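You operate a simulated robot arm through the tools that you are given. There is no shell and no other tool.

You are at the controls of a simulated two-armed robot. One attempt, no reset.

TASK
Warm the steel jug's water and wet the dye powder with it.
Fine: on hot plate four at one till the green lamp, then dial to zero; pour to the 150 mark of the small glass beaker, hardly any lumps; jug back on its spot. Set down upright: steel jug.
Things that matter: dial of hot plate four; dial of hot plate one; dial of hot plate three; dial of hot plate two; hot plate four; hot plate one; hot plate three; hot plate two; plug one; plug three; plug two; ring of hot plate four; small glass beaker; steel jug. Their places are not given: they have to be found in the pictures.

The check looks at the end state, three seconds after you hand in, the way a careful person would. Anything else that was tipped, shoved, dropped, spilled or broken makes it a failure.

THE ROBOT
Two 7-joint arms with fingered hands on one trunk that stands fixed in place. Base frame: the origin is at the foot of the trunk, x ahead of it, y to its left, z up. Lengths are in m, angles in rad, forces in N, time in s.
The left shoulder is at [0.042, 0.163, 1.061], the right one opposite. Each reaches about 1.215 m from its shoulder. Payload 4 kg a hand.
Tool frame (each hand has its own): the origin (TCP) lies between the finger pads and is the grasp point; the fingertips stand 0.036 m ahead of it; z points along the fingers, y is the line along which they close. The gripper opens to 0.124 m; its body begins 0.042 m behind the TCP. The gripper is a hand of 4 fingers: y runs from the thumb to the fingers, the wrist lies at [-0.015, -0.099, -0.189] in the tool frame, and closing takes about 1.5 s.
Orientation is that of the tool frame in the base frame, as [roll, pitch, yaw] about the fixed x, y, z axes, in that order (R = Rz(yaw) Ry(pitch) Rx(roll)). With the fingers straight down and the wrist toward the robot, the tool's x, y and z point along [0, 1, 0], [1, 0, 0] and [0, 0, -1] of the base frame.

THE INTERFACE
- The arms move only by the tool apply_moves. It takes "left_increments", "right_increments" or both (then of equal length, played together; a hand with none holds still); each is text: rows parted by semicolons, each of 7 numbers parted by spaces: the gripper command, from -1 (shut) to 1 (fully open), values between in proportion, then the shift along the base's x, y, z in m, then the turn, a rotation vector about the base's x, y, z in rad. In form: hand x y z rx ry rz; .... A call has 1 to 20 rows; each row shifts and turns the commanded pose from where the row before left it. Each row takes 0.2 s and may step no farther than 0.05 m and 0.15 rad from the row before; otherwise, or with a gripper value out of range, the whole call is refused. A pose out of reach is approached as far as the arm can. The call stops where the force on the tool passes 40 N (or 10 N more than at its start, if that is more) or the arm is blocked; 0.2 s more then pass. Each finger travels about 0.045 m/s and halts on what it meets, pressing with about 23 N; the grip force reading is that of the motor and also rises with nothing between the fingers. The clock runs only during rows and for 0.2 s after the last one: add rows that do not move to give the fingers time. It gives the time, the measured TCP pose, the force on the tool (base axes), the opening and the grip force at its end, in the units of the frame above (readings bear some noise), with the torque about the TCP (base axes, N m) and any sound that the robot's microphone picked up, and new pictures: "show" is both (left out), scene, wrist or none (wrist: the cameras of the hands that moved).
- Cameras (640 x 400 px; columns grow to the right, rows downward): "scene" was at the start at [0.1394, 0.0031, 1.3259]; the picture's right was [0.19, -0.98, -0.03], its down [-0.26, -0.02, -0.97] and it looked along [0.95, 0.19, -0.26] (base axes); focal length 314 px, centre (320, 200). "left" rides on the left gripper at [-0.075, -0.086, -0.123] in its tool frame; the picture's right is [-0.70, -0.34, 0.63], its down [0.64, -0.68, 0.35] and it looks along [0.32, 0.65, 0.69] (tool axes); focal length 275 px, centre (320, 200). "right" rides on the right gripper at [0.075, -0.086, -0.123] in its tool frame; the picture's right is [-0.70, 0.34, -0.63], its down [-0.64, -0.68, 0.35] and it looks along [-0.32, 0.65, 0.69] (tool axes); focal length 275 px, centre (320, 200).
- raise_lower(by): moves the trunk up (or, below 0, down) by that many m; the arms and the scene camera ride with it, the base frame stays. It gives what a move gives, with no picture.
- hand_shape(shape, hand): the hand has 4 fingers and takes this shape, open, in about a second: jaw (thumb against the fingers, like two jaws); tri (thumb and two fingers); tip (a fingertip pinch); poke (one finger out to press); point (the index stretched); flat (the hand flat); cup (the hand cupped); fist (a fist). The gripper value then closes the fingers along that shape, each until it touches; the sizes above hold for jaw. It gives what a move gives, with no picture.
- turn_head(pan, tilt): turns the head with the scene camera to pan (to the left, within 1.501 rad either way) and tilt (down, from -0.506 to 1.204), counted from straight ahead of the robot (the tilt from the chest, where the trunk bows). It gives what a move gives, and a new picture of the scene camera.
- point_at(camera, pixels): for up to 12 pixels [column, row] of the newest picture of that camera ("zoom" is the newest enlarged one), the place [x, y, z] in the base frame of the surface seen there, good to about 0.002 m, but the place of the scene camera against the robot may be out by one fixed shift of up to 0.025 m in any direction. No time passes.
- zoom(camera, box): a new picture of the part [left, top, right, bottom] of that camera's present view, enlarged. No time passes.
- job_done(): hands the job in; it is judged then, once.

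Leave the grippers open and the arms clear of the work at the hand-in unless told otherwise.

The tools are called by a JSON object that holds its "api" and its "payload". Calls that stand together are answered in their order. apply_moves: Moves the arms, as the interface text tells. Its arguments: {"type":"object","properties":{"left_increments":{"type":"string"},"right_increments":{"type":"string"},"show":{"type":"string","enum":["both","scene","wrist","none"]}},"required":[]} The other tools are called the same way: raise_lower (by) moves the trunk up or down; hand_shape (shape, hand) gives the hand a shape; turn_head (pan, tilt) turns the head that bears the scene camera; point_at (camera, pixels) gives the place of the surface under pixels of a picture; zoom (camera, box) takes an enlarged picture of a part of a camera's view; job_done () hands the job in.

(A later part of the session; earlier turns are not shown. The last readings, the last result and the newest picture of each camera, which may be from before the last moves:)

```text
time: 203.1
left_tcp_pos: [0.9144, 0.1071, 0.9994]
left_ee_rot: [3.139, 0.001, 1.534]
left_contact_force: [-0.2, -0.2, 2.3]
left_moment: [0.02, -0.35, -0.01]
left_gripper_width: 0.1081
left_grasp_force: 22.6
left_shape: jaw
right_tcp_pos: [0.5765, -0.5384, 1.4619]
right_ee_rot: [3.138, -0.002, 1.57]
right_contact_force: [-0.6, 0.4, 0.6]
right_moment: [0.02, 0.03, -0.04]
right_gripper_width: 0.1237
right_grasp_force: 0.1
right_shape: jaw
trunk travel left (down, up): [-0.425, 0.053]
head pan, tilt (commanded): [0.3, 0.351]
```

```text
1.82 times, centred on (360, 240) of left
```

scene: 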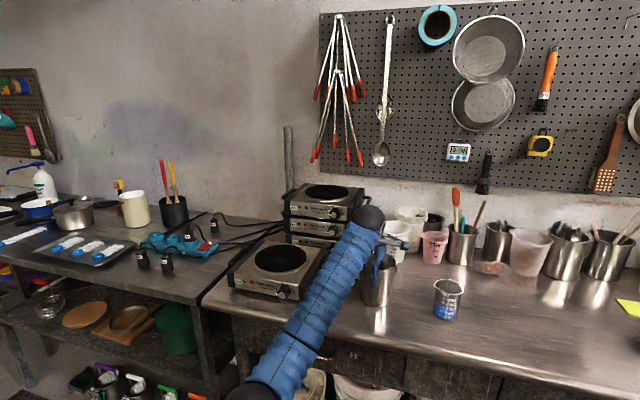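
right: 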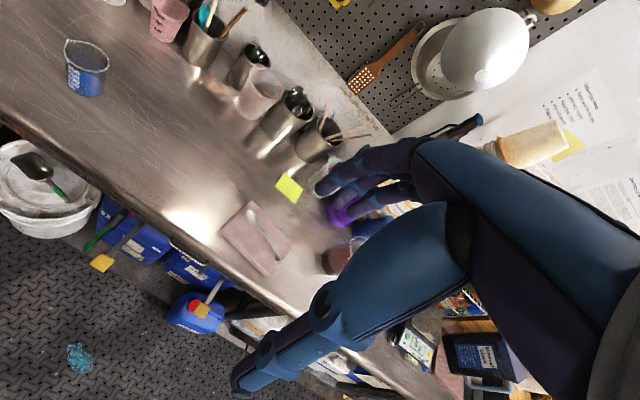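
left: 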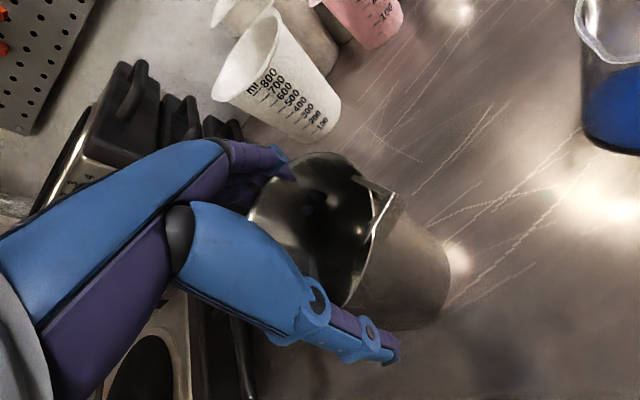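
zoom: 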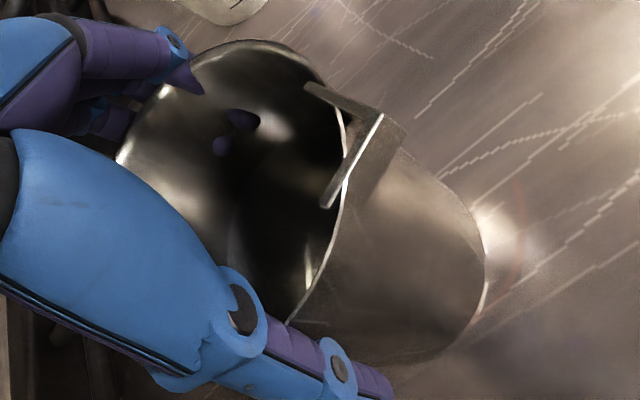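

Gripped. Now I lift, turn to yaw -40°, and carry the jug over to the beaker.

{"api": "apply_moves", "payload": {"left_increments": "-1 0 0 0.004 0 0 0; -1 0 0 0.01 0 0 0; -1 0 0 0.025 0 0 0; -1 0 0 0.04 0 0 0; -1 0 0 0.04 0 0 0; -1 0 0 0.035 0 0 -0.04; -1 0.002 -0.008 0.025 0 0 -0.08; -1 0.002 -0.015 0.011 0 0 -0.1; -1 0.002 -0.022 0 0 0 -0.1; -1 0.002 -0.022 0 0 0 -0.1; -1 0.002 -0.022 0 0 0 -0.1; -1 0.002 -0.022 0 0 0 -0.08; -1 0.002 -0.022 0 0 0 -0.04; -1 0.002 -0.022 0 0 0 -0.02; -1 0 -0.012 0 0 0 0; -1 0 -0.006 0 0 0 0; -1 0 0 0 0 0 0; -1 0 0 0 0 0 0"}}

```text
time: 206.9
left_tcp_pos: [0.9313, -0.0659, 1.1901]
left_ee_rot: [3.141, 0.001, 0.876]
left_contact_force: [0.2, 0.8, -7.6]
left_moment: [0.0, 0.11, -0.02]
left_gripper_width: 0.1083
left_grasp_force: 22.7
left_shape: jaw
right_tcp_pos: [0.5778, -0.5389, 1.4614]
right_ee_rot: [-3.139, 0.001, 1.571]
right_contact_force: [0.4, 0.9, 0.0]
right_moment: [-0.03, 0.02, 0.04]
right_gripper_width: 0.1238
right_grasp_force: 0.0
right_shape: jaw
trunk travel left (down, up): [-0.425, 0.053]
head pan, tilt (commanded): [0.3, 0.351]
```

scene: 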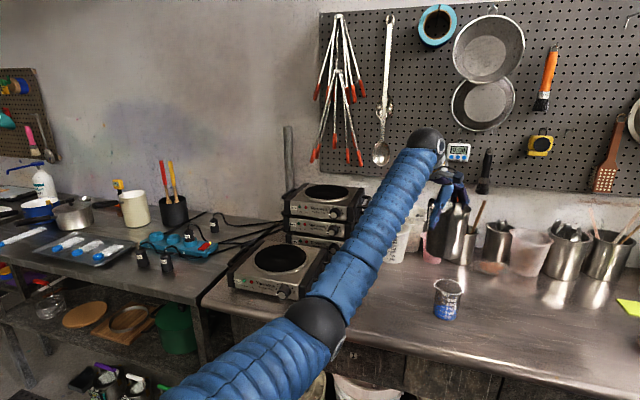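
left: 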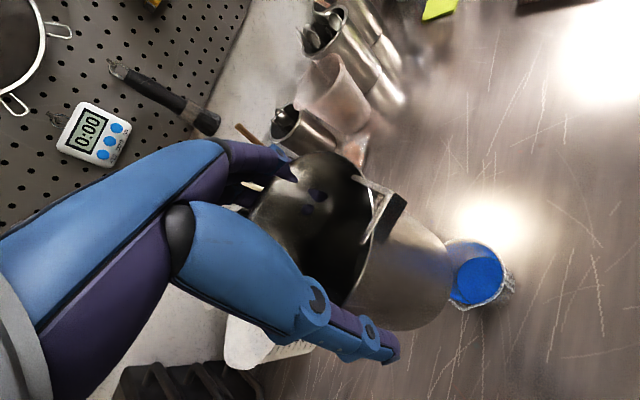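

Held level at yaw -40°. Now I tilt 30° straight toward the robot, lip high above the beaker, then check.

{"api": "apply_moves", "payload": {"left_increments": "-1 0.002 0 -0.003 0 -0.03 0; -1 0.003 0 -0.005 0 -0.045 0; -1 0.004 0 -0.006 0 -0.055 0; -1 0.004 0 -0.006 0 -0.06 0; -1 0.004 0 -0.006 0 -0.06 0; -1 0.004 0 -0.006 0 -0.06 0; -1 0.004 0 -0.006 0 -0.06 0; -1 0.004 0 -0.006 0 -0.06 0; -1 0.004 0 -0.006 0 -0.05 0; -1 0.003 0 -0.005 0 -0.03 0; -1 0.002 0 -0.003 0 -0.014 0; -1 0 0 0 0 0 0; -1 0 0 0 0 0 0"}}

{"api": "zoom", "payload": {"camera": "left", "box": [230, 100, 630, 350]}}

{"api": "point_at", "payload": {"camera": "left", "pixels": [[405, 195], [400, 192], [395, 190], [385, 200], [370, 230], [365, 260], [350, 300], [355, 175], [340, 160], [320, 152], [410, 200], [400, 200]]}}

```text
time: 209.7
left_tcp_pos: [0.9687, -0.0665, 1.1293]
left_ee_rot: [2.724, -0.325, 0.945]
left_contact_force: [0.2, 0.1, -6.8]
left_moment: [0.01, 0.27, 0.02]
left_gripper_width: 0.1077
left_grasp_force: 22.8
left_shape: jaw
right_tcp_pos: [0.5781, -0.539, 1.4615]
right_ee_rot: [-3.139, 0.002, 1.573]
right_contact_force: [-0.8, -0.4, -0.6]
right_moment: [0.0, 0.01, 0.01]
right_gripper_width: 0.1237
right_grasp_force: 0.0
right_shape: jaw
trunk travel left (down, up): [-0.425, 0.053]
head pan, tilt (commanded): [0.3, 0.351]
```

scene: 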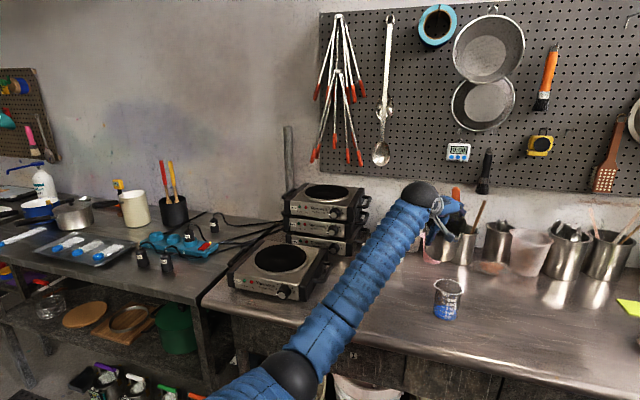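
left: 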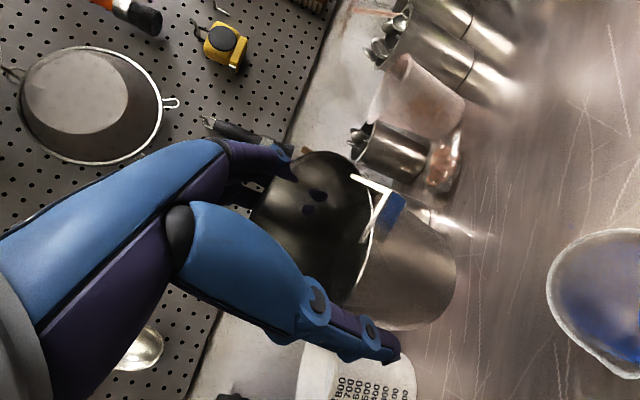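

```text
1.60 times, centred on (430, 225) of left
```

zoom: 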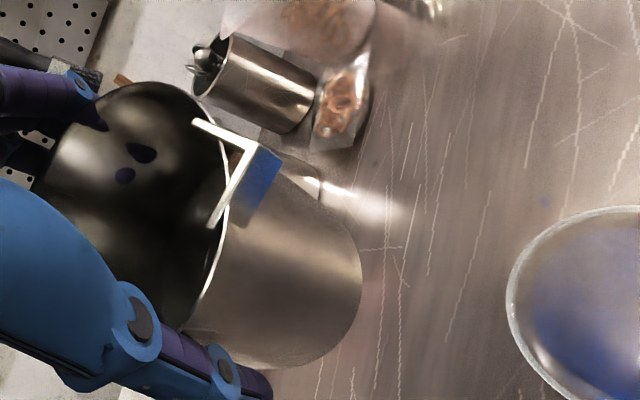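

```text
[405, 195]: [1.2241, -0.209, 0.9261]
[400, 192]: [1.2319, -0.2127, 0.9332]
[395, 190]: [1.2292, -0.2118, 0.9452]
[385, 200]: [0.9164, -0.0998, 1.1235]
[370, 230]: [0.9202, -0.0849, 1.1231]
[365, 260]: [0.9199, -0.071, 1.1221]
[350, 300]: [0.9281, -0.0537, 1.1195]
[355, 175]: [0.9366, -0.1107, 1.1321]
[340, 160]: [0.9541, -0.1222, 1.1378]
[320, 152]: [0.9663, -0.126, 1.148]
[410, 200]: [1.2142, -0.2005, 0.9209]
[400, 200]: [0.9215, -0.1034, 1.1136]
```

I'll measure the rim plane more carefully to get the jug's true tilt.

{"api": "zoom", "payload": {"camera": "left", "box": [300, 140, 480, 340]}}

{"api": "point_at", "payload": {"camera": "zoom", "pixels": [[146, 190], [147, 220], [145, 250], [135, 285], [120, 315], [100, 345], [190, 105], [175, 118], [110, 75], [80, 50], [50, 33], [30, 27]]}}

```text
2.00 times, centred on (390, 240) of left
```

zoom: 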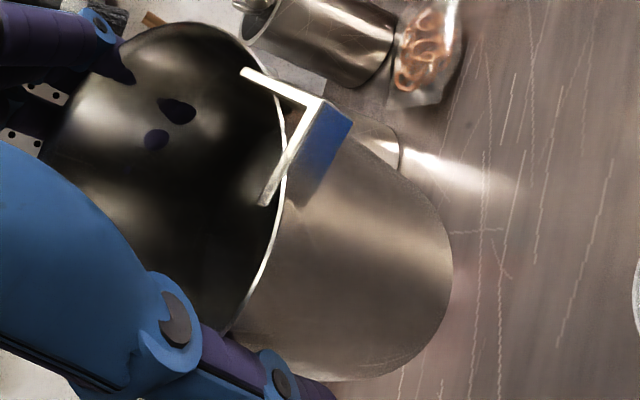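

```text
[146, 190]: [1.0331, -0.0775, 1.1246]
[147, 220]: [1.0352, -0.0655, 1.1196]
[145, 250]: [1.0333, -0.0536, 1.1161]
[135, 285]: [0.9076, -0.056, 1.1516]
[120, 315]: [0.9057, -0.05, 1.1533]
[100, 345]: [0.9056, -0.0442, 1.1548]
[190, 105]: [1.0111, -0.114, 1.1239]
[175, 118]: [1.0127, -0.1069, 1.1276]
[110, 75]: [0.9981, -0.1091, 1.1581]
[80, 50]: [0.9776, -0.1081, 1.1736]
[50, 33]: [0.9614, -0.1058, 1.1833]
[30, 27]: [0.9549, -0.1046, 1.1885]
```

{"api": "point_at", "payload": {"camera": "zoom", "pixels": [[285, 125], [287, 185], [282, 220], [275, 250], [262, 280], [248, 305], [232, 330], [255, 60], [225, 35], [190, 23], [155, 28], [318, 108]]}}

```text
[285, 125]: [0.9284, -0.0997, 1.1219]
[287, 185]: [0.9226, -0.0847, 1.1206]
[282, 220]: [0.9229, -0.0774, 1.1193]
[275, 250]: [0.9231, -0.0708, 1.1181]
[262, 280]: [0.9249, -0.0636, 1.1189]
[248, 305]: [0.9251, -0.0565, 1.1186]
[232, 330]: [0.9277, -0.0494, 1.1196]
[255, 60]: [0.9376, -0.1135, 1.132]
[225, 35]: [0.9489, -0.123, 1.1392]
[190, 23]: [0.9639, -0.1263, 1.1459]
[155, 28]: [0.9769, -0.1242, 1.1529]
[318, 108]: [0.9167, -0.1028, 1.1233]
```

Good news: the jug's real tilt is 29°, almost no lag with this grasp, but it points to heading 169°. The plain rim there would be slightly lower than the spout. I'll continue to 50° with the tilt direction turned toward about 193°, so the spout becomes the lowest point, and lower the lip to z≈1.025.

{"api": "apply_moves", "payload": {"left_increments": "-1 0 0 -0.004 0.012 -0.02 0; -1 -0.0006 0 -0.0085 0.022 -0.037 0; -1 -0.0006 0 -0.0105 0.0265 -0.044 0; -1 -0.0006 0 -0.0105 0.0265 -0.044 0; -1 -0.0006 0 -0.0105 0.0265 -0.044 0; -1 -0.0006 0 -0.0105 0.0265 -0.044 0; -1 -0.0006 0 -0.0095 0.0265 -0.044 0; -1 -0.0006 0 -0.0075 0.018 -0.03 0; -1 -0.0004 0 -0.004 0.0115 -0.019 0; -1 0 0 0 0 0 0; -1 0 0 0 0 0 0"}}

{"api": "zoom", "payload": {"camera": "scene", "box": [400, 200, 520, 330]}}

{"api": "zoom", "payload": {"camera": "left", "box": [240, 110, 480, 350]}}

```text
time: 212.1
left_tcp_pos: [0.9633, -0.0682, 1.0537]
left_ee_rot: [2.536, -0.67, 1.036]
left_contact_force: [0.1, 0.1, -6.9]
left_moment: [-0.01, 0.39, 0.0]
left_gripper_width: 0.1079
left_grasp_force: 23.0
left_shape: jaw
right_tcp_pos: [0.5776, -0.5391, 1.4618]
right_ee_rot: [-3.139, -0.001, 1.571]
right_contact_force: [-0.3, -0.1, 0.2]
right_moment: [-0.03, 0.01, 0.01]
right_gripper_width: 0.1236
right_grasp_force: 0.0
right_shape: jaw
trunk travel left (down, up): [-0.425, 0.053]
head pan, tilt (commanded): [0.3, 0.351]
```

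scene: 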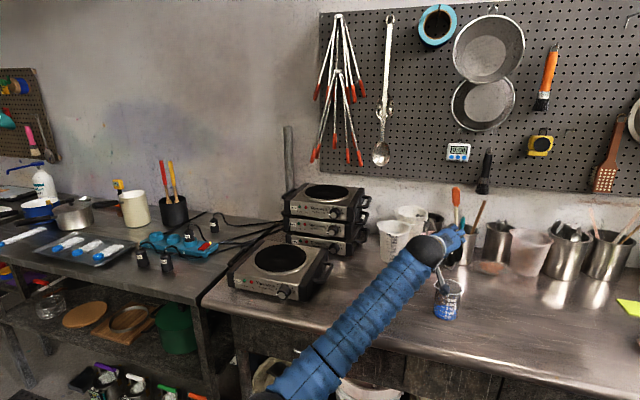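
left: 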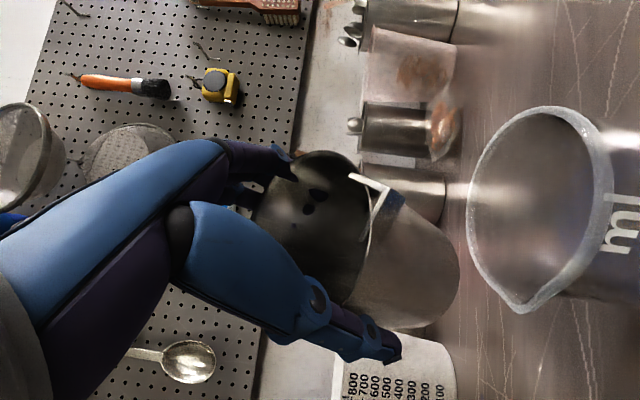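

```text
3.08 times, centred on (460, 265) of scene
```

zoom: 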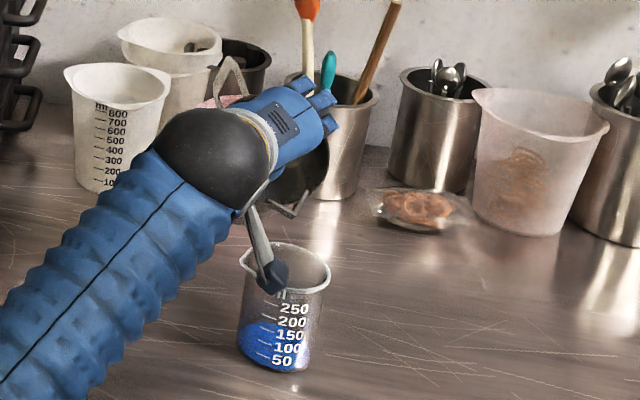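

```text
1.67 times, centred on (360, 230) of left
```

zoom: 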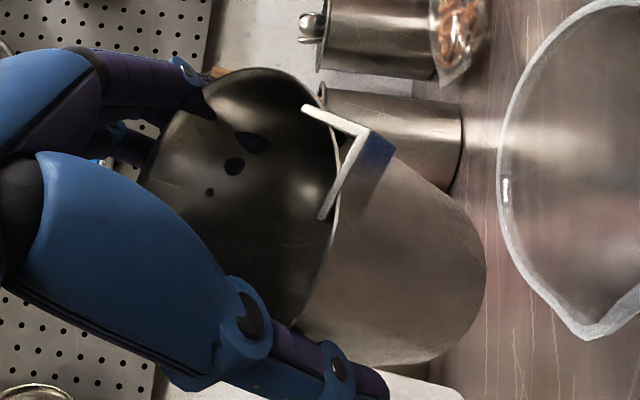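

The tilt is 50° toward 191°, tracked exactly. I'll measure the rim and spout again in this view.

{"api": "point_at", "payload": {"camera": "zoom", "pixels": [[364, 133], [360, 137], [338, 205], [335, 240], [327, 275], [313, 305], [298, 325], [305, 105], [290, 88], [262, 72], [235, 70], [205, 85]]}}

{"api": "zoom", "payload": {"camera": "right", "box": [20, 0, 160, 110]}}

```text
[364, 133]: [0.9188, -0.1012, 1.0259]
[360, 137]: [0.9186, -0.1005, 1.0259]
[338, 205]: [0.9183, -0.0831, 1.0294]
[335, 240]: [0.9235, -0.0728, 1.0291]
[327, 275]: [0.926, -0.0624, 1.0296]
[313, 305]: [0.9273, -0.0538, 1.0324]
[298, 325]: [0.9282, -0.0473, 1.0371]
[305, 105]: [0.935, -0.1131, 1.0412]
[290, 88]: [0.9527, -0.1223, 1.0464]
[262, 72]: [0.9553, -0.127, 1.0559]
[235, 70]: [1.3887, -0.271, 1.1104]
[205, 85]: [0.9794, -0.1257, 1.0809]
```

```text
3.64 times, centred on (90, 55) of right
```

zoom: 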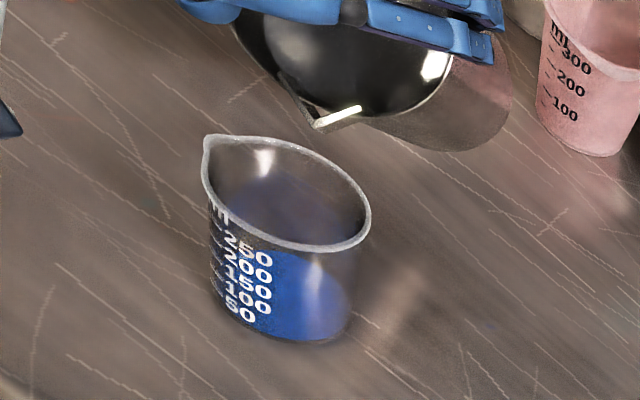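

The jug's real tilt is 42° toward 178°, and the spout tip at (0.919, -0.101, 1.026) is its lowest point, right over the beaker. The right wrist camera also shows spout and beaker well. I'll tilt on by 10° more, keeping the lip in place.

{"api": "apply_moves", "payload": {"left_increments": "-1 -0.0004 0 -0.001 0.004 -0.02 0; -1 -0.0005 0 -0.001 0.0056 -0.0286 0; -1 -0.0005 0 -0.001 0.0056 -0.0286 0; -1 -0.0005 0 -0.001 0.0056 -0.0286 0; -1 -0.0005 0 -0.001 0.0056 -0.0286 0; -1 -0.0005 0 -0.001 0.0056 -0.0286 0; -1 0 0 0 0.0015 -0.0084 0; -1 0 0 0 0 0 0; -1 0 0 0 0 0 0"}}

{"api": "zoom", "payload": {"camera": "right", "box": [20, 0, 160, 110]}}

{"api": "zoom", "payload": {"camera": "left", "box": [240, 110, 480, 350]}}

```text
time: 214.1
left_tcp_pos: [0.9615, -0.066, 1.0493]
left_ee_rot: [2.351, -0.778, 1.158]
left_contact_force: [-0.7, -0.9, -5.9]
left_moment: [-0.05, 0.38, -0.04]
left_gripper_width: 0.1076
left_grasp_force: 23.3
left_shape: jaw
right_tcp_pos: [0.5779, -0.538, 1.4611]
right_ee_rot: [-3.14, -0.001, 1.57]
right_contact_force: [0.6, -0.4, -0.3]
right_moment: [-0.01, 0.01, 0.0]
right_gripper_width: 0.1238
right_grasp_force: 0.0
right_shape: jaw
trunk travel left (down, up): [-0.425, 0.053]
head pan, tilt (commanded): [0.3, 0.351]
```

scene: 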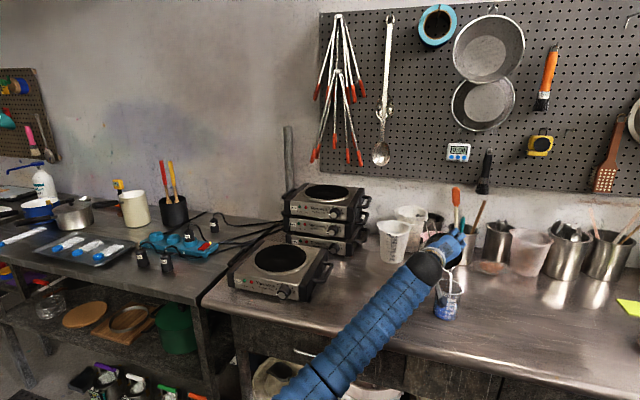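
left: 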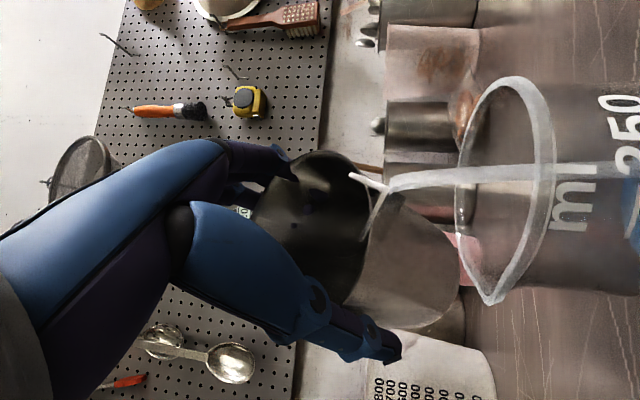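

```text
3.64 times, centred on (90, 55) of right
```

zoom: 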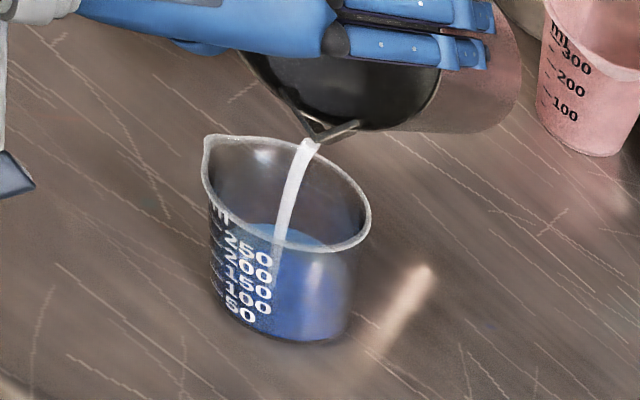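

```text
1.67 times, centred on (360, 230) of left
```

zoom: 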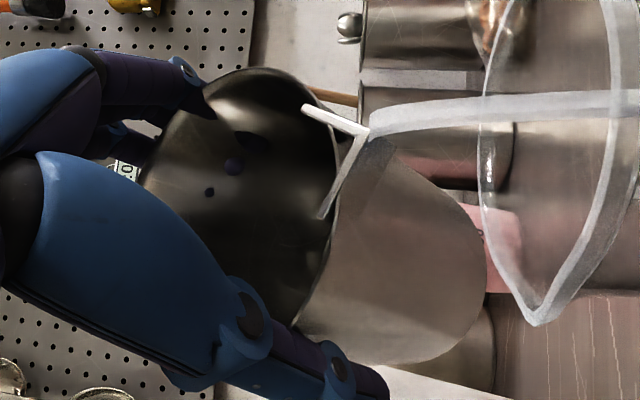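

It is already pouring: a stream runs from the spout into the beaker. No time passes while I look, so I'll read the level closely now.

{"api": "zoom", "payload": {"camera": "right", "box": [55, 30, 115, 105]}}

{"api": "zoom", "payload": {"camera": "scene", "box": [425, 250, 475, 325]}}

{"api": "zoom", "payload": {"camera": "left", "box": [440, 60, 640, 310]}}

```text
5.33 times, centred on (85, 68) of right
```

zoom: 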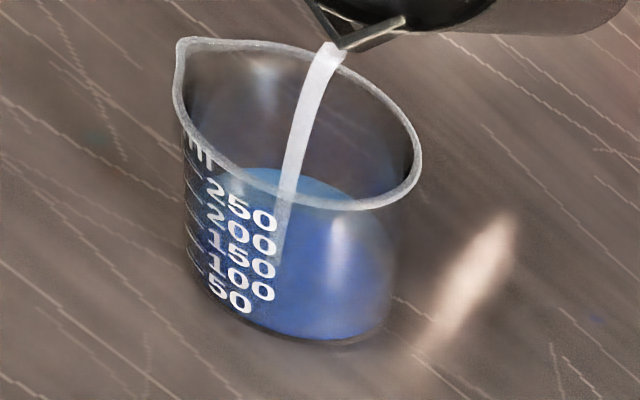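

```text
5.33 times, centred on (450, 288) of scene
```

zoom: 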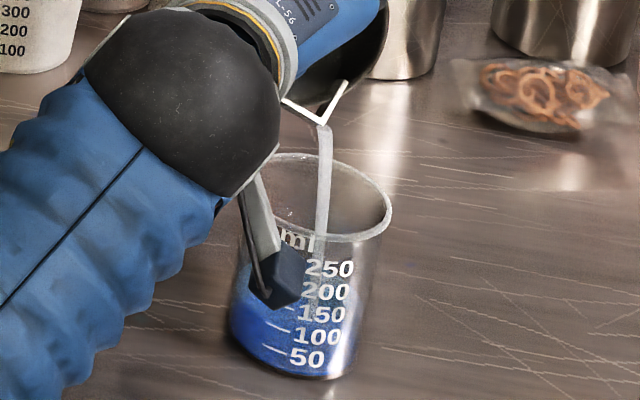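

```text
1.60 times, centred on (540, 185) of left
```

zoom: 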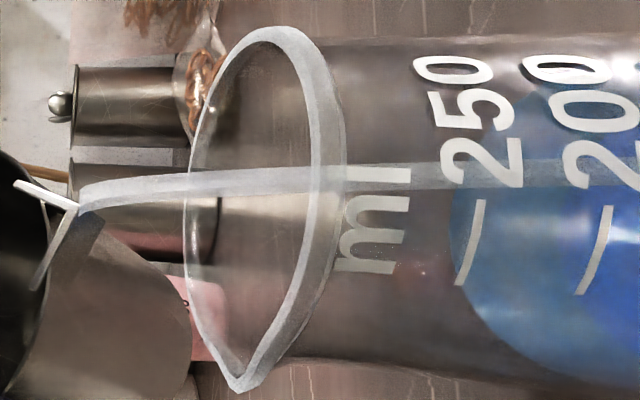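

The surface is at about z≈0.91, near the 100 mark, and flowing well. I'll ease back the tilt slightly (about 1°) for one row to thin the stream, then read again.

{"api": "apply_moves", "payload": {"left_increments": "-1 0 0 0 -0.0038 0.0196 0", "show": "none"}}

{"api": "zoom", "payload": {"camera": "right", "box": [55, 30, 115, 105]}}

{"api": "zoom", "payload": {"camera": "scene", "box": [425, 250, 475, 325]}}

{"api": "zoom", "payload": {"camera": "left", "box": [440, 60, 640, 310]}}

```text
time: 214.5
left_tcp_pos: [0.9608, -0.0669, 1.0498]
left_ee_rot: [2.376, -0.764, 1.139]
left_contact_force: [0.0, -0.6, -7.2]
left_moment: [-0.01, 0.33, -0.02]
left_gripper_width: 0.1076
left_grasp_force: 23.1
left_shape: jaw
right_tcp_pos: [0.5788, -0.5381, 1.4619]
right_ee_rot: [-3.138, 0.0, 1.571]
right_contact_force: [0.0, 0.2, 0.6]
right_moment: [0.02, 0.03, -0.01]
right_gripper_width: 0.1238
right_grasp_force: 0.0
right_shape: jaw
trunk travel left (down, up): [-0.425, 0.053]
head pan, tilt (commanded): [0.3, 0.351]
```

```text
5.33 times, centred on (85, 68) of right
```

zoom: 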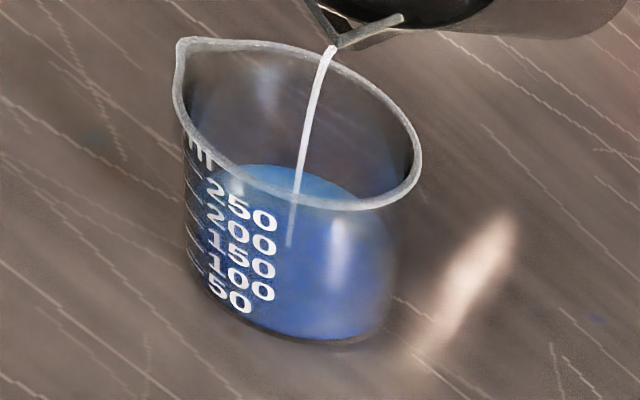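

```text
5.33 times, centred on (450, 288) of scene
```

zoom: 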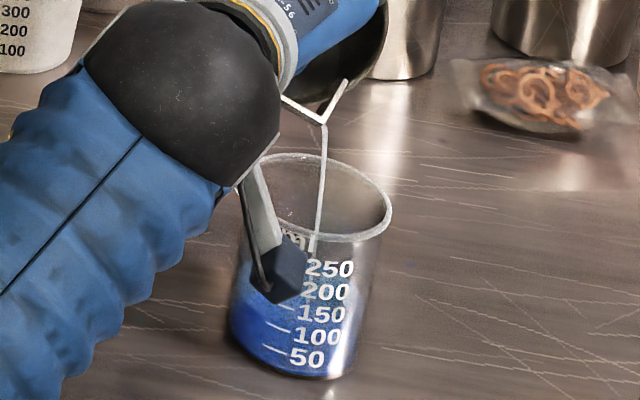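

```text
1.60 times, centred on (540, 185) of left
```

zoom: 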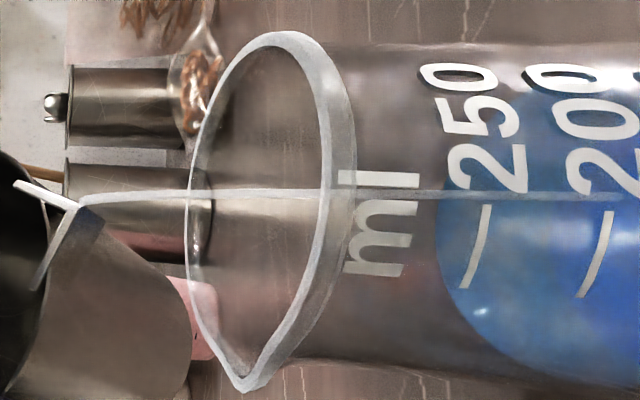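

The stream is now thin. I'll find the heights of the tick marks and of the water surface.

{"api": "point_at", "payload": {"camera": "zoom", "pixels": [[478, 240], [475, 260], [600, 240], [596, 262], [500, 310], [470, 300], [560, 300], [520, 250], [550, 340], [600, 330], [455, 250], [575, 110]]}}

{"api": "zoom", "payload": {"camera": "right", "box": [65, 45, 105, 100]}}

{"api": "point_at", "payload": {"camera": "zoom", "pixels": [[300, 170], [380, 190], [420, 220], [340, 220], [250, 160], [170, 195], [175, 235], [180, 270], [190, 310], [200, 345], [460, 260], [300, 260]]}}

```text
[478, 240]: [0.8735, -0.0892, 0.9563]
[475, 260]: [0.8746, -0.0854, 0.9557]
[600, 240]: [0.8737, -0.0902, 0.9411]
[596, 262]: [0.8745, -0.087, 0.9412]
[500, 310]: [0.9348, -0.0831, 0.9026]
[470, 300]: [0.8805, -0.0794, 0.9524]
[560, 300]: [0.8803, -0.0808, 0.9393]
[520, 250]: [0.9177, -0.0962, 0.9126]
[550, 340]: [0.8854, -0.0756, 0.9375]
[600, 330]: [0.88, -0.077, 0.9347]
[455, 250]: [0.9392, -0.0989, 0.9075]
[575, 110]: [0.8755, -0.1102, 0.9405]
```

```text
7.27 times, centred on (85, 72) of right
```

zoom: 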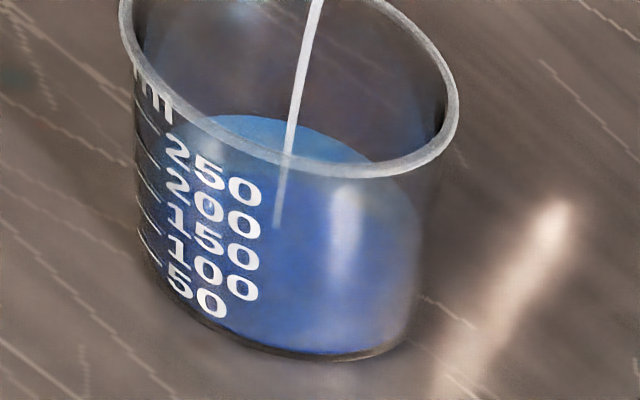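

```text
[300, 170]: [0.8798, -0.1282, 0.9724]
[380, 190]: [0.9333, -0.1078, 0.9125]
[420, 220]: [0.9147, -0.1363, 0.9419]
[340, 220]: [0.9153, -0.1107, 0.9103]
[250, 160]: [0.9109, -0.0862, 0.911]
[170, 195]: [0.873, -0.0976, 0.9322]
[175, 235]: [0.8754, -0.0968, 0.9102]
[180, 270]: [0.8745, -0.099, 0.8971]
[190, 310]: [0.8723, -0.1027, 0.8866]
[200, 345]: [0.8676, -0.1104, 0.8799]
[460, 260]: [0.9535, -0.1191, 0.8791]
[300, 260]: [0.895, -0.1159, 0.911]
```

Ticks: 200 is at z=0.941, 250 at 0.956, so 150 is at z≈0.9264. The water surface is at about 0.9115, which is the 100 mark. I need about 15 mm more. I'll continue with a slow, thin pour: 0.006 rad per row for five rows.

{"api": "apply_moves", "payload": {"left_increments": "-1 0 0 0 0.001 -0.0055 0; -1 0 0 0 0.0011 -0.006 0; -1 0 0 0 0.0011 -0.006 0; -1 0 0 0 0.0011 -0.006 0; -1 0 0 0 0.0011 -0.006 0", "show": "none"}}

{"api": "zoom", "payload": {"camera": "right", "box": [65, 40, 105, 95]}}

{"api": "point_at", "payload": {"camera": "zoom", "pixels": [[380, 220], [340, 250], [250, 195], [300, 280], [420, 260], [330, 210], [260, 230], [360, 290]]}}

```text
time: 215.7
left_tcp_pos: [0.9625, -0.0672, 1.0508]
left_ee_rot: [2.342, -0.782, 1.165]
left_contact_force: [-0.3, 1.5, -7.5]
left_moment: [-0.02, 0.35, -0.01]
left_gripper_width: 0.1079
left_grasp_force: 22.8
left_shape: jaw
right_tcp_pos: [0.5786, -0.5375, 1.4618]
right_ee_rot: [-3.14, 0.001, 1.57]
right_contact_force: [0.3, -0.8, 0.8]
right_moment: [0.0, -0.02, 0.03]
right_gripper_width: 0.1237
right_grasp_force: 0.1
right_shape: jaw
trunk travel left (down, up): [-0.425, 0.053]
head pan, tilt (commanded): [0.3, 0.351]
```

```text
7.27 times, centred on (85, 68) of right
```

zoom: 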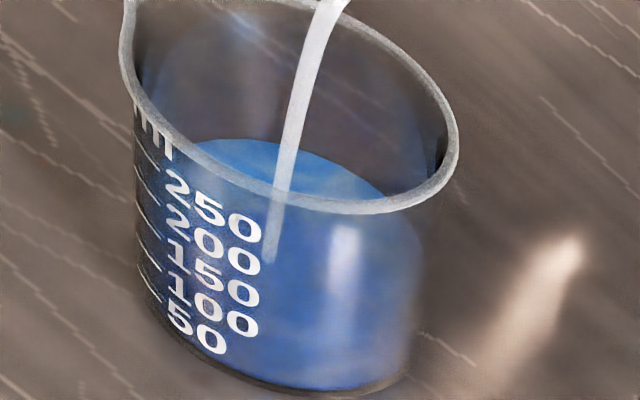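

```text
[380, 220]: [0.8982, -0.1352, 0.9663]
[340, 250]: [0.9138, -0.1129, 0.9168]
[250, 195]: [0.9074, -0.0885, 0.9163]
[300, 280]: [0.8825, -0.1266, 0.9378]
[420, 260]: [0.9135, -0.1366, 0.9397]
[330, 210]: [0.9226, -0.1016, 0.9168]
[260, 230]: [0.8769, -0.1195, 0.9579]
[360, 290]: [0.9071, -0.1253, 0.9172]
```

Level 0.917 (about 118 ml), stream moderate. I'll hold this tilt for three rows and check.

{"api": "apply_moves", "payload": {"left_increments": "-1 0 0 0 0 0 0; -1 0 0 0 0 0 0; -1 0 0 0 0 0 0", "show": "none"}}

{"api": "zoom", "payload": {"camera": "right", "box": [65, 40, 105, 95]}}

{"api": "point_at", "payload": {"camera": "zoom", "pixels": [[340, 250], [250, 190], [330, 210], [360, 290], [230, 170], [350, 225], [370, 250], [320, 190]]}}

```text
time: 216.5
left_tcp_pos: [0.9618, -0.067, 1.0514]
left_ee_rot: [2.34, -0.784, 1.167]
left_contact_force: [0.0, 0.7, -6.2]
left_moment: [-0.02, 0.36, -0.03]
left_gripper_width: 0.1075
left_grasp_force: 23.3
left_shape: jaw
right_tcp_pos: [0.5782, -0.5382, 1.4621]
right_ee_rot: [-3.139, 0.0, 1.57]
right_contact_force: [0.2, -0.3, 0.0]
right_moment: [0.0, -0.05, -0.01]
right_gripper_width: 0.1239
right_grasp_force: 0.1
right_shape: jaw
trunk travel left (down, up): [-0.425, 0.053]
head pan, tilt (commanded): [0.3, 0.351]
```

```text
7.27 times, centred on (85, 68) of right
```

zoom: 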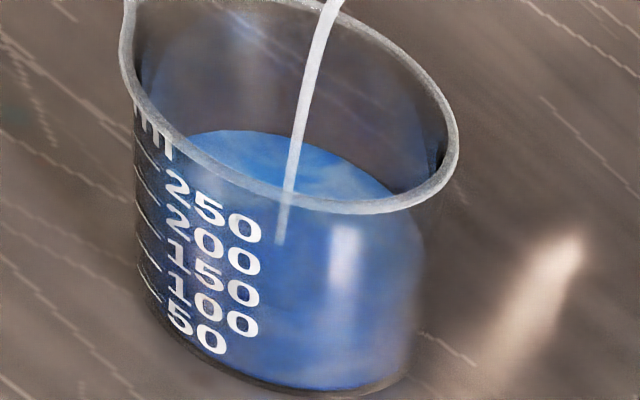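

```text
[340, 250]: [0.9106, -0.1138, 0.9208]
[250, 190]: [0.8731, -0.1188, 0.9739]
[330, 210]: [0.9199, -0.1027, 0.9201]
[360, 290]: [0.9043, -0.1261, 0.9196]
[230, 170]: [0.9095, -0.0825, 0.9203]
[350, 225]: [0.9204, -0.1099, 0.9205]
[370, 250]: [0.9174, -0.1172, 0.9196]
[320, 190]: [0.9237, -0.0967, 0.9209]
```

Level 0.9202 (about 129 ml) at roughly 14 ml/s. I'll continue with three rows and a tiny extra tilt.

{"api": "apply_moves", "payload": {"left_increments": "-1 0 0 0 0.0005 -0.003 0; -1 0 0 0 0.0005 -0.003 0; -1 0 0 0 0 0 0", "show": "none"}}

{"api": "zoom", "payload": {"camera": "right", "box": [65, 40, 105, 95]}}

{"api": "point_at", "payload": {"camera": "zoom", "pixels": [[340, 250], [360, 290], [330, 205], [360, 230], [230, 165], [350, 225], [370, 250], [320, 185]]}}

```text
time: 217.3
left_tcp_pos: [0.9624, -0.0677, 1.0507]
left_ee_rot: [2.332, -0.786, 1.172]
left_contact_force: [0.3, 0.2, -6.0]
left_moment: [-0.06, 0.32, -0.02]
left_gripper_width: 0.1078
left_grasp_force: 23.4
left_shape: jaw
right_tcp_pos: [0.5783, -0.5376, 1.4621]
right_ee_rot: [3.141, 0.002, 1.571]
right_contact_force: [0.0, -0.3, -0.3]
right_moment: [-0.02, -0.03, 0.0]
right_gripper_width: 0.1236
right_grasp_force: 0.1
right_shape: jaw
trunk travel left (down, up): [-0.425, 0.053]
head pan, tilt (commanded): [0.3, 0.351]
```

```text
7.27 times, centred on (85, 68) of right
```

zoom: 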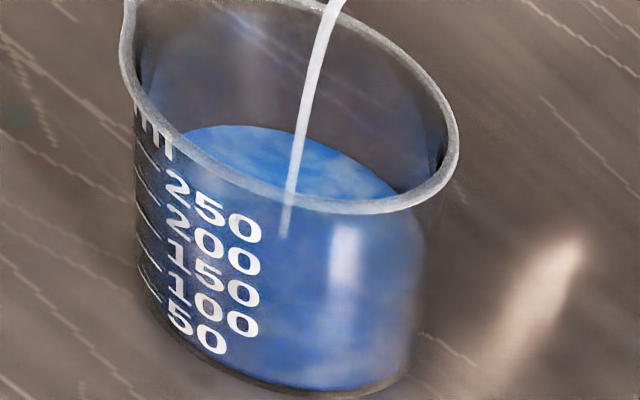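

```text
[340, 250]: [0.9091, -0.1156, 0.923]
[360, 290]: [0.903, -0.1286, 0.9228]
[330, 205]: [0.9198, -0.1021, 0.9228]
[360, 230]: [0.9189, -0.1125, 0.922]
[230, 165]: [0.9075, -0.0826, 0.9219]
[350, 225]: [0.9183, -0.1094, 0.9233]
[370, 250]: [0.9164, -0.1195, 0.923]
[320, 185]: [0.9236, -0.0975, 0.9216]
```

Level 0.9226 (about 137 ml). Three more rows, nearly holding.

{"api": "apply_moves", "payload": {"left_increments": "-1 0 0 0 0.0004 -0.002 0; -1 0 0 0 0 0 0; -1 0 0 0 0 0 0", "show": "none"}}

{"api": "zoom", "payload": {"camera": "right", "box": [65, 40, 105, 95]}}

{"api": "point_at", "payload": {"camera": "zoom", "pixels": [[340, 250], [360, 290], [330, 205], [360, 230], [230, 160], [350, 225], [370, 250], [320, 180], [340, 190], [380, 240], [220, 150], [345, 270]]}}

```text
time: 218.1
left_tcp_pos: [0.9609, -0.0661, 1.0501]
left_ee_rot: [2.332, -0.786, 1.172]
left_contact_force: [0.0, -0.1, -6.5]
left_moment: [-0.01, 0.35, -0.01]
left_gripper_width: 0.1077
left_grasp_force: 23.4
left_shape: jaw
right_tcp_pos: [0.5771, -0.5385, 1.4618]
right_ee_rot: [-3.139, 0.0, 1.57]
right_contact_force: [-0.3, 0.1, -0.2]
right_moment: [-0.05, 0.04, 0.0]
right_gripper_width: 0.1237
right_grasp_force: 0.1
right_shape: jaw
trunk travel left (down, up): [-0.425, 0.053]
head pan, tilt (commanded): [0.3, 0.351]
```

```text
7.27 times, centred on (85, 68) of right
```

zoom: 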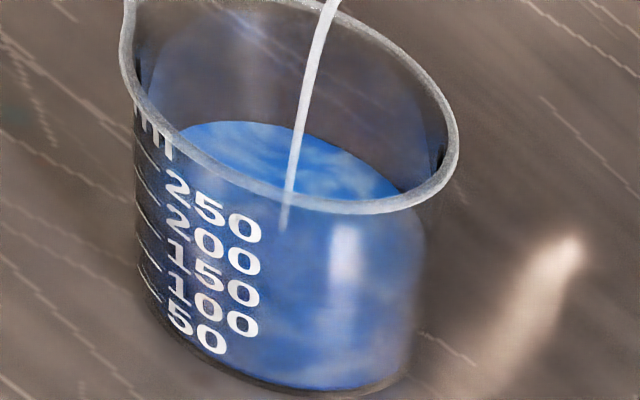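

```text
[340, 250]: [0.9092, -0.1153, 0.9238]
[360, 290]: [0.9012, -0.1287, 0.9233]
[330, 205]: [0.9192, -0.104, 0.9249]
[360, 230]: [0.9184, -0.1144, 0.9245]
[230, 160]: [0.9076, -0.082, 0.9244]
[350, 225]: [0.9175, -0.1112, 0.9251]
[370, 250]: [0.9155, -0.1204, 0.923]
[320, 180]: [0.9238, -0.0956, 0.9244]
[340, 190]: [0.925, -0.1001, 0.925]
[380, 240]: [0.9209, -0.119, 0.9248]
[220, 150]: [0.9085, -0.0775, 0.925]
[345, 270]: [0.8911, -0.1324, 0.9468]
```

Level 0.9244 (about 143 ml). Two more rows, then I read once more and stop.

{"api": "apply_moves", "payload": {"left_increments": "-1 0 0 0 0 0 0; -1 0 0 0 0 0 0", "show": "none"}}

{"api": "zoom", "payload": {"camera": "right", "box": [65, 40, 105, 95]}}

{"api": "point_at", "payload": {"camera": "zoom", "pixels": [[340, 250], [360, 290], [330, 205], [360, 230], [230, 160], [350, 225], [370, 250], [320, 180], [340, 190], [380, 240], [220, 150], [260, 160]]}}

```text
time: 218.7
left_tcp_pos: [0.9616, -0.0658, 1.0511]
left_ee_rot: [2.332, -0.788, 1.174]
left_contact_force: [-0.2, -0.4, -5.4]
left_moment: [-0.05, 0.34, -0.01]
left_gripper_width: 0.1078
left_grasp_force: 22.7
left_shape: jaw
right_tcp_pos: [0.5779, -0.5378, 1.4624]
right_ee_rot: [-3.14, 0.0, 1.572]
right_contact_force: [0.0, -1.2, -0.6]
right_moment: [0.01, 0.01, -0.03]
right_gripper_width: 0.124
right_grasp_force: 0.0
right_shape: jaw
trunk travel left (down, up): [-0.425, 0.053]
head pan, tilt (commanded): [0.3, 0.351]
```

```text
7.27 times, centred on (85, 68) of right
```

zoom: 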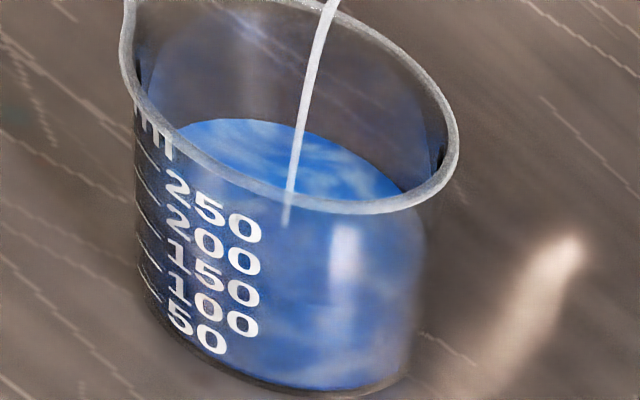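

```text
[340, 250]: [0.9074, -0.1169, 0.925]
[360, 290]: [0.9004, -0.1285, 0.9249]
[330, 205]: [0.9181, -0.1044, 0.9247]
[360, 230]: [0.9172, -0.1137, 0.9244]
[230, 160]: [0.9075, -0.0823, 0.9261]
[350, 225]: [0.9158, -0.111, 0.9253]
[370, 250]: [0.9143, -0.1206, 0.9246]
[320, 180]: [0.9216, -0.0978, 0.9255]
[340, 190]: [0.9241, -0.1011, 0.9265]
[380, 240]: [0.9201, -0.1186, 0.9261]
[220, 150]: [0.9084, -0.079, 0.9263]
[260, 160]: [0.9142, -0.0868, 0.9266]
```

Level about 0.9255 (147 ml). I'll let one more row run and then tilt back, keeping the lip over the beaker so any drips fall in.

{"api": "apply_moves", "payload": {"left_increments": "-1 0 0 0 0 0 0; -1 0 0 0 -0.0076 0.0393 0; -1 0 0 0.001 -0.0153 0.0786 0; -1 0 0 0.002 -0.0153 0.0786 0; -1 0 0 0.003 -0.0153 0.0786 0; -1 0 0 0.004 -0.0115 0.059 0; -1 0 0 0.004 -0.0057 0.0295 0; -1 0 0 0.003 0 0 0; -1 0 0 0 0 0 0; -1 0 0 0 0 0 0", "show": "scene"}}

{"api": "zoom", "payload": {"camera": "right", "box": [20, 0, 160, 110]}}

{"api": "zoom", "payload": {"camera": "right", "box": [65, 40, 105, 95]}}

{"api": "point_at", "payload": {"camera": "zoom", "pixels": [[340, 250], [360, 290], [330, 205], [360, 230], [230, 160], [350, 225], [370, 250], [320, 180], [340, 190], [380, 240], [220, 150], [260, 160]]}}

```text
time: 220.9
left_tcp_pos: [0.963, -0.0674, 1.066]
left_ee_rot: [2.692, -0.543, 0.946]
left_contact_force: [0.3, -0.3, -5.9]
left_moment: [-0.04, 0.26, -0.02]
left_gripper_width: 0.1077
left_grasp_force: 23.0
left_shape: jaw
right_tcp_pos: [0.5786, -0.5399, 1.4628]
right_ee_rot: [-3.141, 0.0, 1.572]
right_contact_force: [0.3, 0.4, 0.6]
right_moment: [-0.01, 0.02, -0.02]
right_gripper_width: 0.1237
right_grasp_force: 0.1
right_shape: jaw
trunk travel left (down, up): [-0.425, 0.053]
head pan, tilt (commanded): [0.3, 0.351]
```

scene: 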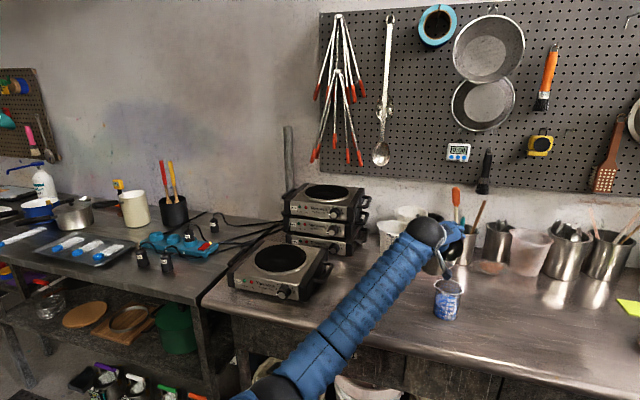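

```text
3.64 times, centred on (90, 55) of right
```

zoom: 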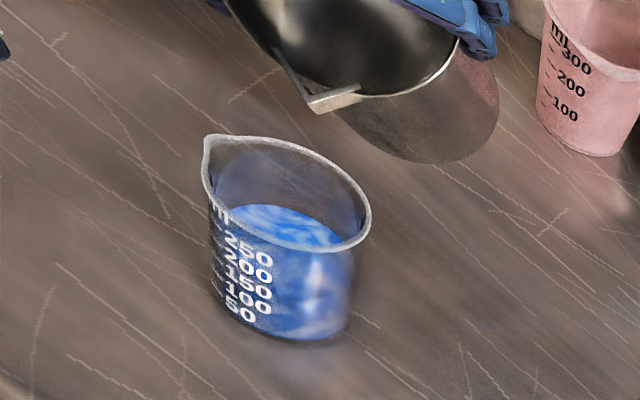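

```text
7.27 times, centred on (85, 68) of right
```

zoom: 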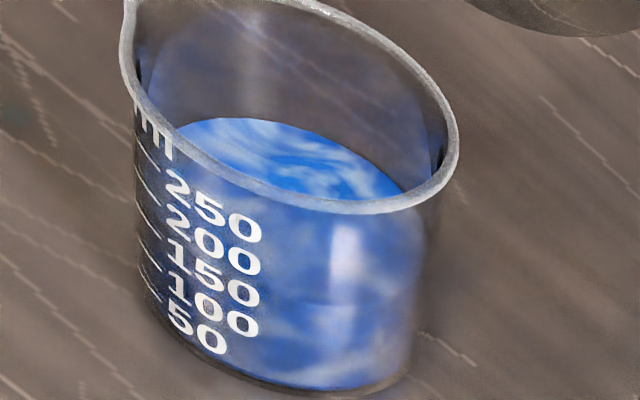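

```text
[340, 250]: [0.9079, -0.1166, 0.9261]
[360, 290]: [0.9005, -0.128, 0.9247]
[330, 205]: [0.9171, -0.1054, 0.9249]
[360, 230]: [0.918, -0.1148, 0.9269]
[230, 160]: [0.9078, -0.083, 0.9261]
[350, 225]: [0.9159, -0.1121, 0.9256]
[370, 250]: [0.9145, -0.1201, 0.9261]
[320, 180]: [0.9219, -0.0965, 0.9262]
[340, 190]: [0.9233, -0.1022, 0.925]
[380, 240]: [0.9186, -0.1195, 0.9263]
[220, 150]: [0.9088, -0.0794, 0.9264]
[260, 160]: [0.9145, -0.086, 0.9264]
```

The pour has stopped at about 148–150 ml (surface z≈0.926, mark at 0.9264) with nothing spilled. Now I raise the jug, bring it near upright, and carry it back toward its spot.

{"api": "apply_moves", "payload": {"left_increments": "-1 0 0 0.01 -0.0057 0.0295 0; -1 0 0 0.02 -0.0095 0.049 0; -1 0 0 0.025 -0.0105 0.054 0; -1 -0.002 0 0.025 -0.0105 0.054 0; -1 -0.004 0 0.02 -0.0105 0.054 0; -1 -0.005 0 0.015 -0.0105 0.054 0; -1 -0.005 0 0.005 -0.0105 0.054 0; -1 -0.005 0 0 -0.0105 0.054 0; -1 -0.005 0 0 -0.0095 0.049 0; -1 -0.003 0.006 0 -0.0057 0.0295 0; -1 -0.002 0.012 0 0 0 0; -1 0 0.02 0 0 0 0; -1 0 0.022 0 0 0 0; -1 0 0.022 0 0 0 0; -1 0 0.022 0 0 0 0; -1 0 0.022 0 0 0 0; -1 0 0.02 0 0 0 0; -1 0 0.015 0 0 0 0; -1 0 0.008 0 0 0 0; -1 0 0 0 0 0 0"}}

{"api": "zoom", "payload": {"camera": "scene", "box": [320, 130, 480, 290]}}

```text
time: 225.1
left_tcp_pos: [0.9288, 0.1017, 1.1855]
left_ee_rot: [3.024, -0.165, 0.829]
left_contact_force: [-0.1, 0.3, -5.0]
left_moment: [0.01, 0.12, 0.0]
left_gripper_width: 0.1076
left_grasp_force: 23.1
left_shape: jaw
right_tcp_pos: [0.5778, -0.5376, 1.462]
right_ee_rot: [-3.14, 0.0, 1.571]
right_contact_force: [0.8, 0.4, 0.3]
right_moment: [0.0, 0.01, 0.02]
right_gripper_width: 0.1239
right_grasp_force: 0.1
right_shape: jaw
trunk travel left (down, up): [-0.425, 0.053]
head pan, tilt (commanded): [0.3, 0.351]
```

scene: 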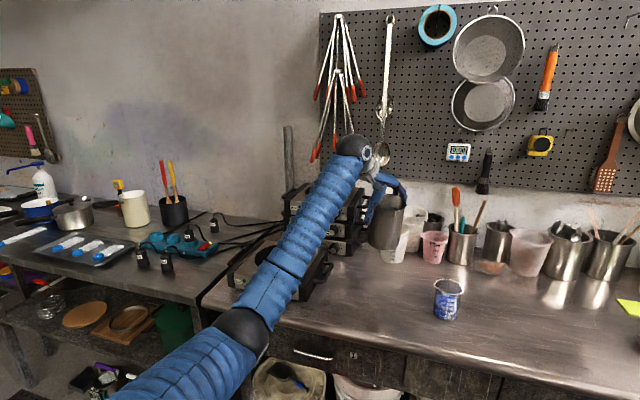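
left: 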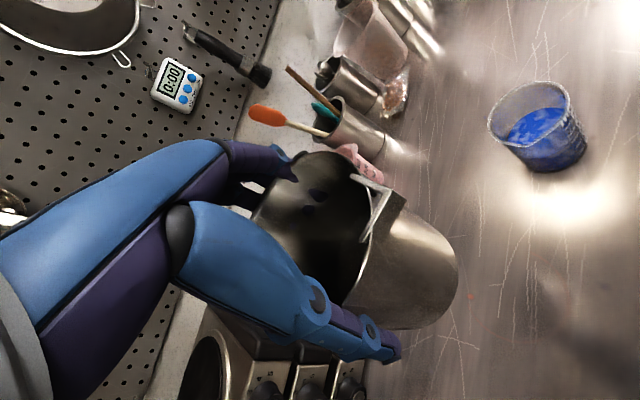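

```text
2.50 times, centred on (400, 210) of scene
```

zoom: 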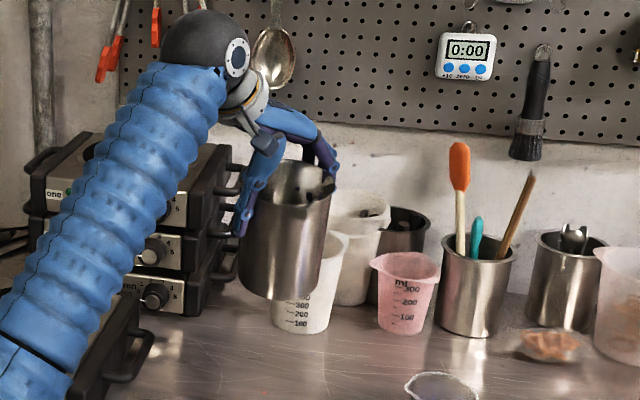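

The jug is back over its spot area, weight about 5 N now. I'll measure its lean so I can set it down flat.

{"api": "zoom", "payload": {"camera": "left", "box": [240, 130, 480, 350]}}

{"api": "point_at", "payload": {"camera": "zoom", "pixels": [[338, 215], [335, 245], [327, 275], [312, 305], [297, 325], [300, 70], [270, 48], [235, 38], [205, 42], [175, 62], [366, 88], [345, 180]]}}

```text
1.82 times, centred on (360, 240) of left
```

zoom: 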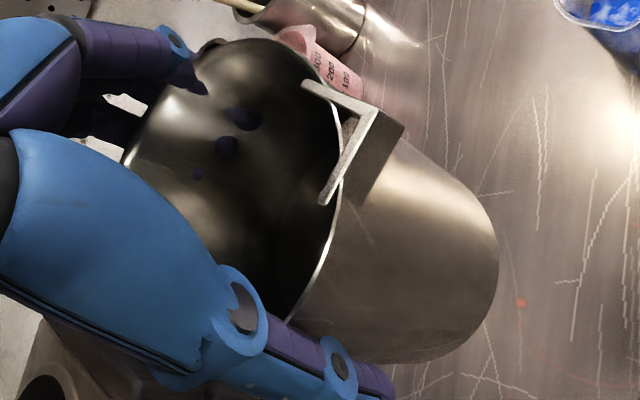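

```text
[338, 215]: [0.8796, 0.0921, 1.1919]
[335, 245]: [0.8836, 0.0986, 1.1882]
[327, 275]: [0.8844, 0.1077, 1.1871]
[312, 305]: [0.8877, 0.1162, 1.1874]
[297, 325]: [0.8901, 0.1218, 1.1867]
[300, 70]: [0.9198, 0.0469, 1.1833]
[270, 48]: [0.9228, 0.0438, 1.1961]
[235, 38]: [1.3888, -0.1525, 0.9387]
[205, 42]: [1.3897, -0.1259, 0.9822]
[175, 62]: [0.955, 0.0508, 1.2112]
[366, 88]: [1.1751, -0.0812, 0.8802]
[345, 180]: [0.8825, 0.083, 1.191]
```

{"api": "point_at", "payload": {"camera": "zoom", "pixels": [[365, 200], [355, 240], [340, 280], [325, 310], [420, 190], [420, 240], [410, 290], [390, 330], [475, 215], [482, 260], [470, 300], [440, 340]]}}

```text
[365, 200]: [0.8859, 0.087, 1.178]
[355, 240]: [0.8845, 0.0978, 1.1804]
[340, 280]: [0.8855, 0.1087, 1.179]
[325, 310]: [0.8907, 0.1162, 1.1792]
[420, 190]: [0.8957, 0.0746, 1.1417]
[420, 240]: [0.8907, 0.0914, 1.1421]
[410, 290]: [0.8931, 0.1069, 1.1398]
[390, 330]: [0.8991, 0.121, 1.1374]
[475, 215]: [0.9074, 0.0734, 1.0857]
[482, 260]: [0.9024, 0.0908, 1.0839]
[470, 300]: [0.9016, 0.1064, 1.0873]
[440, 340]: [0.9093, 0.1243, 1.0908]
```

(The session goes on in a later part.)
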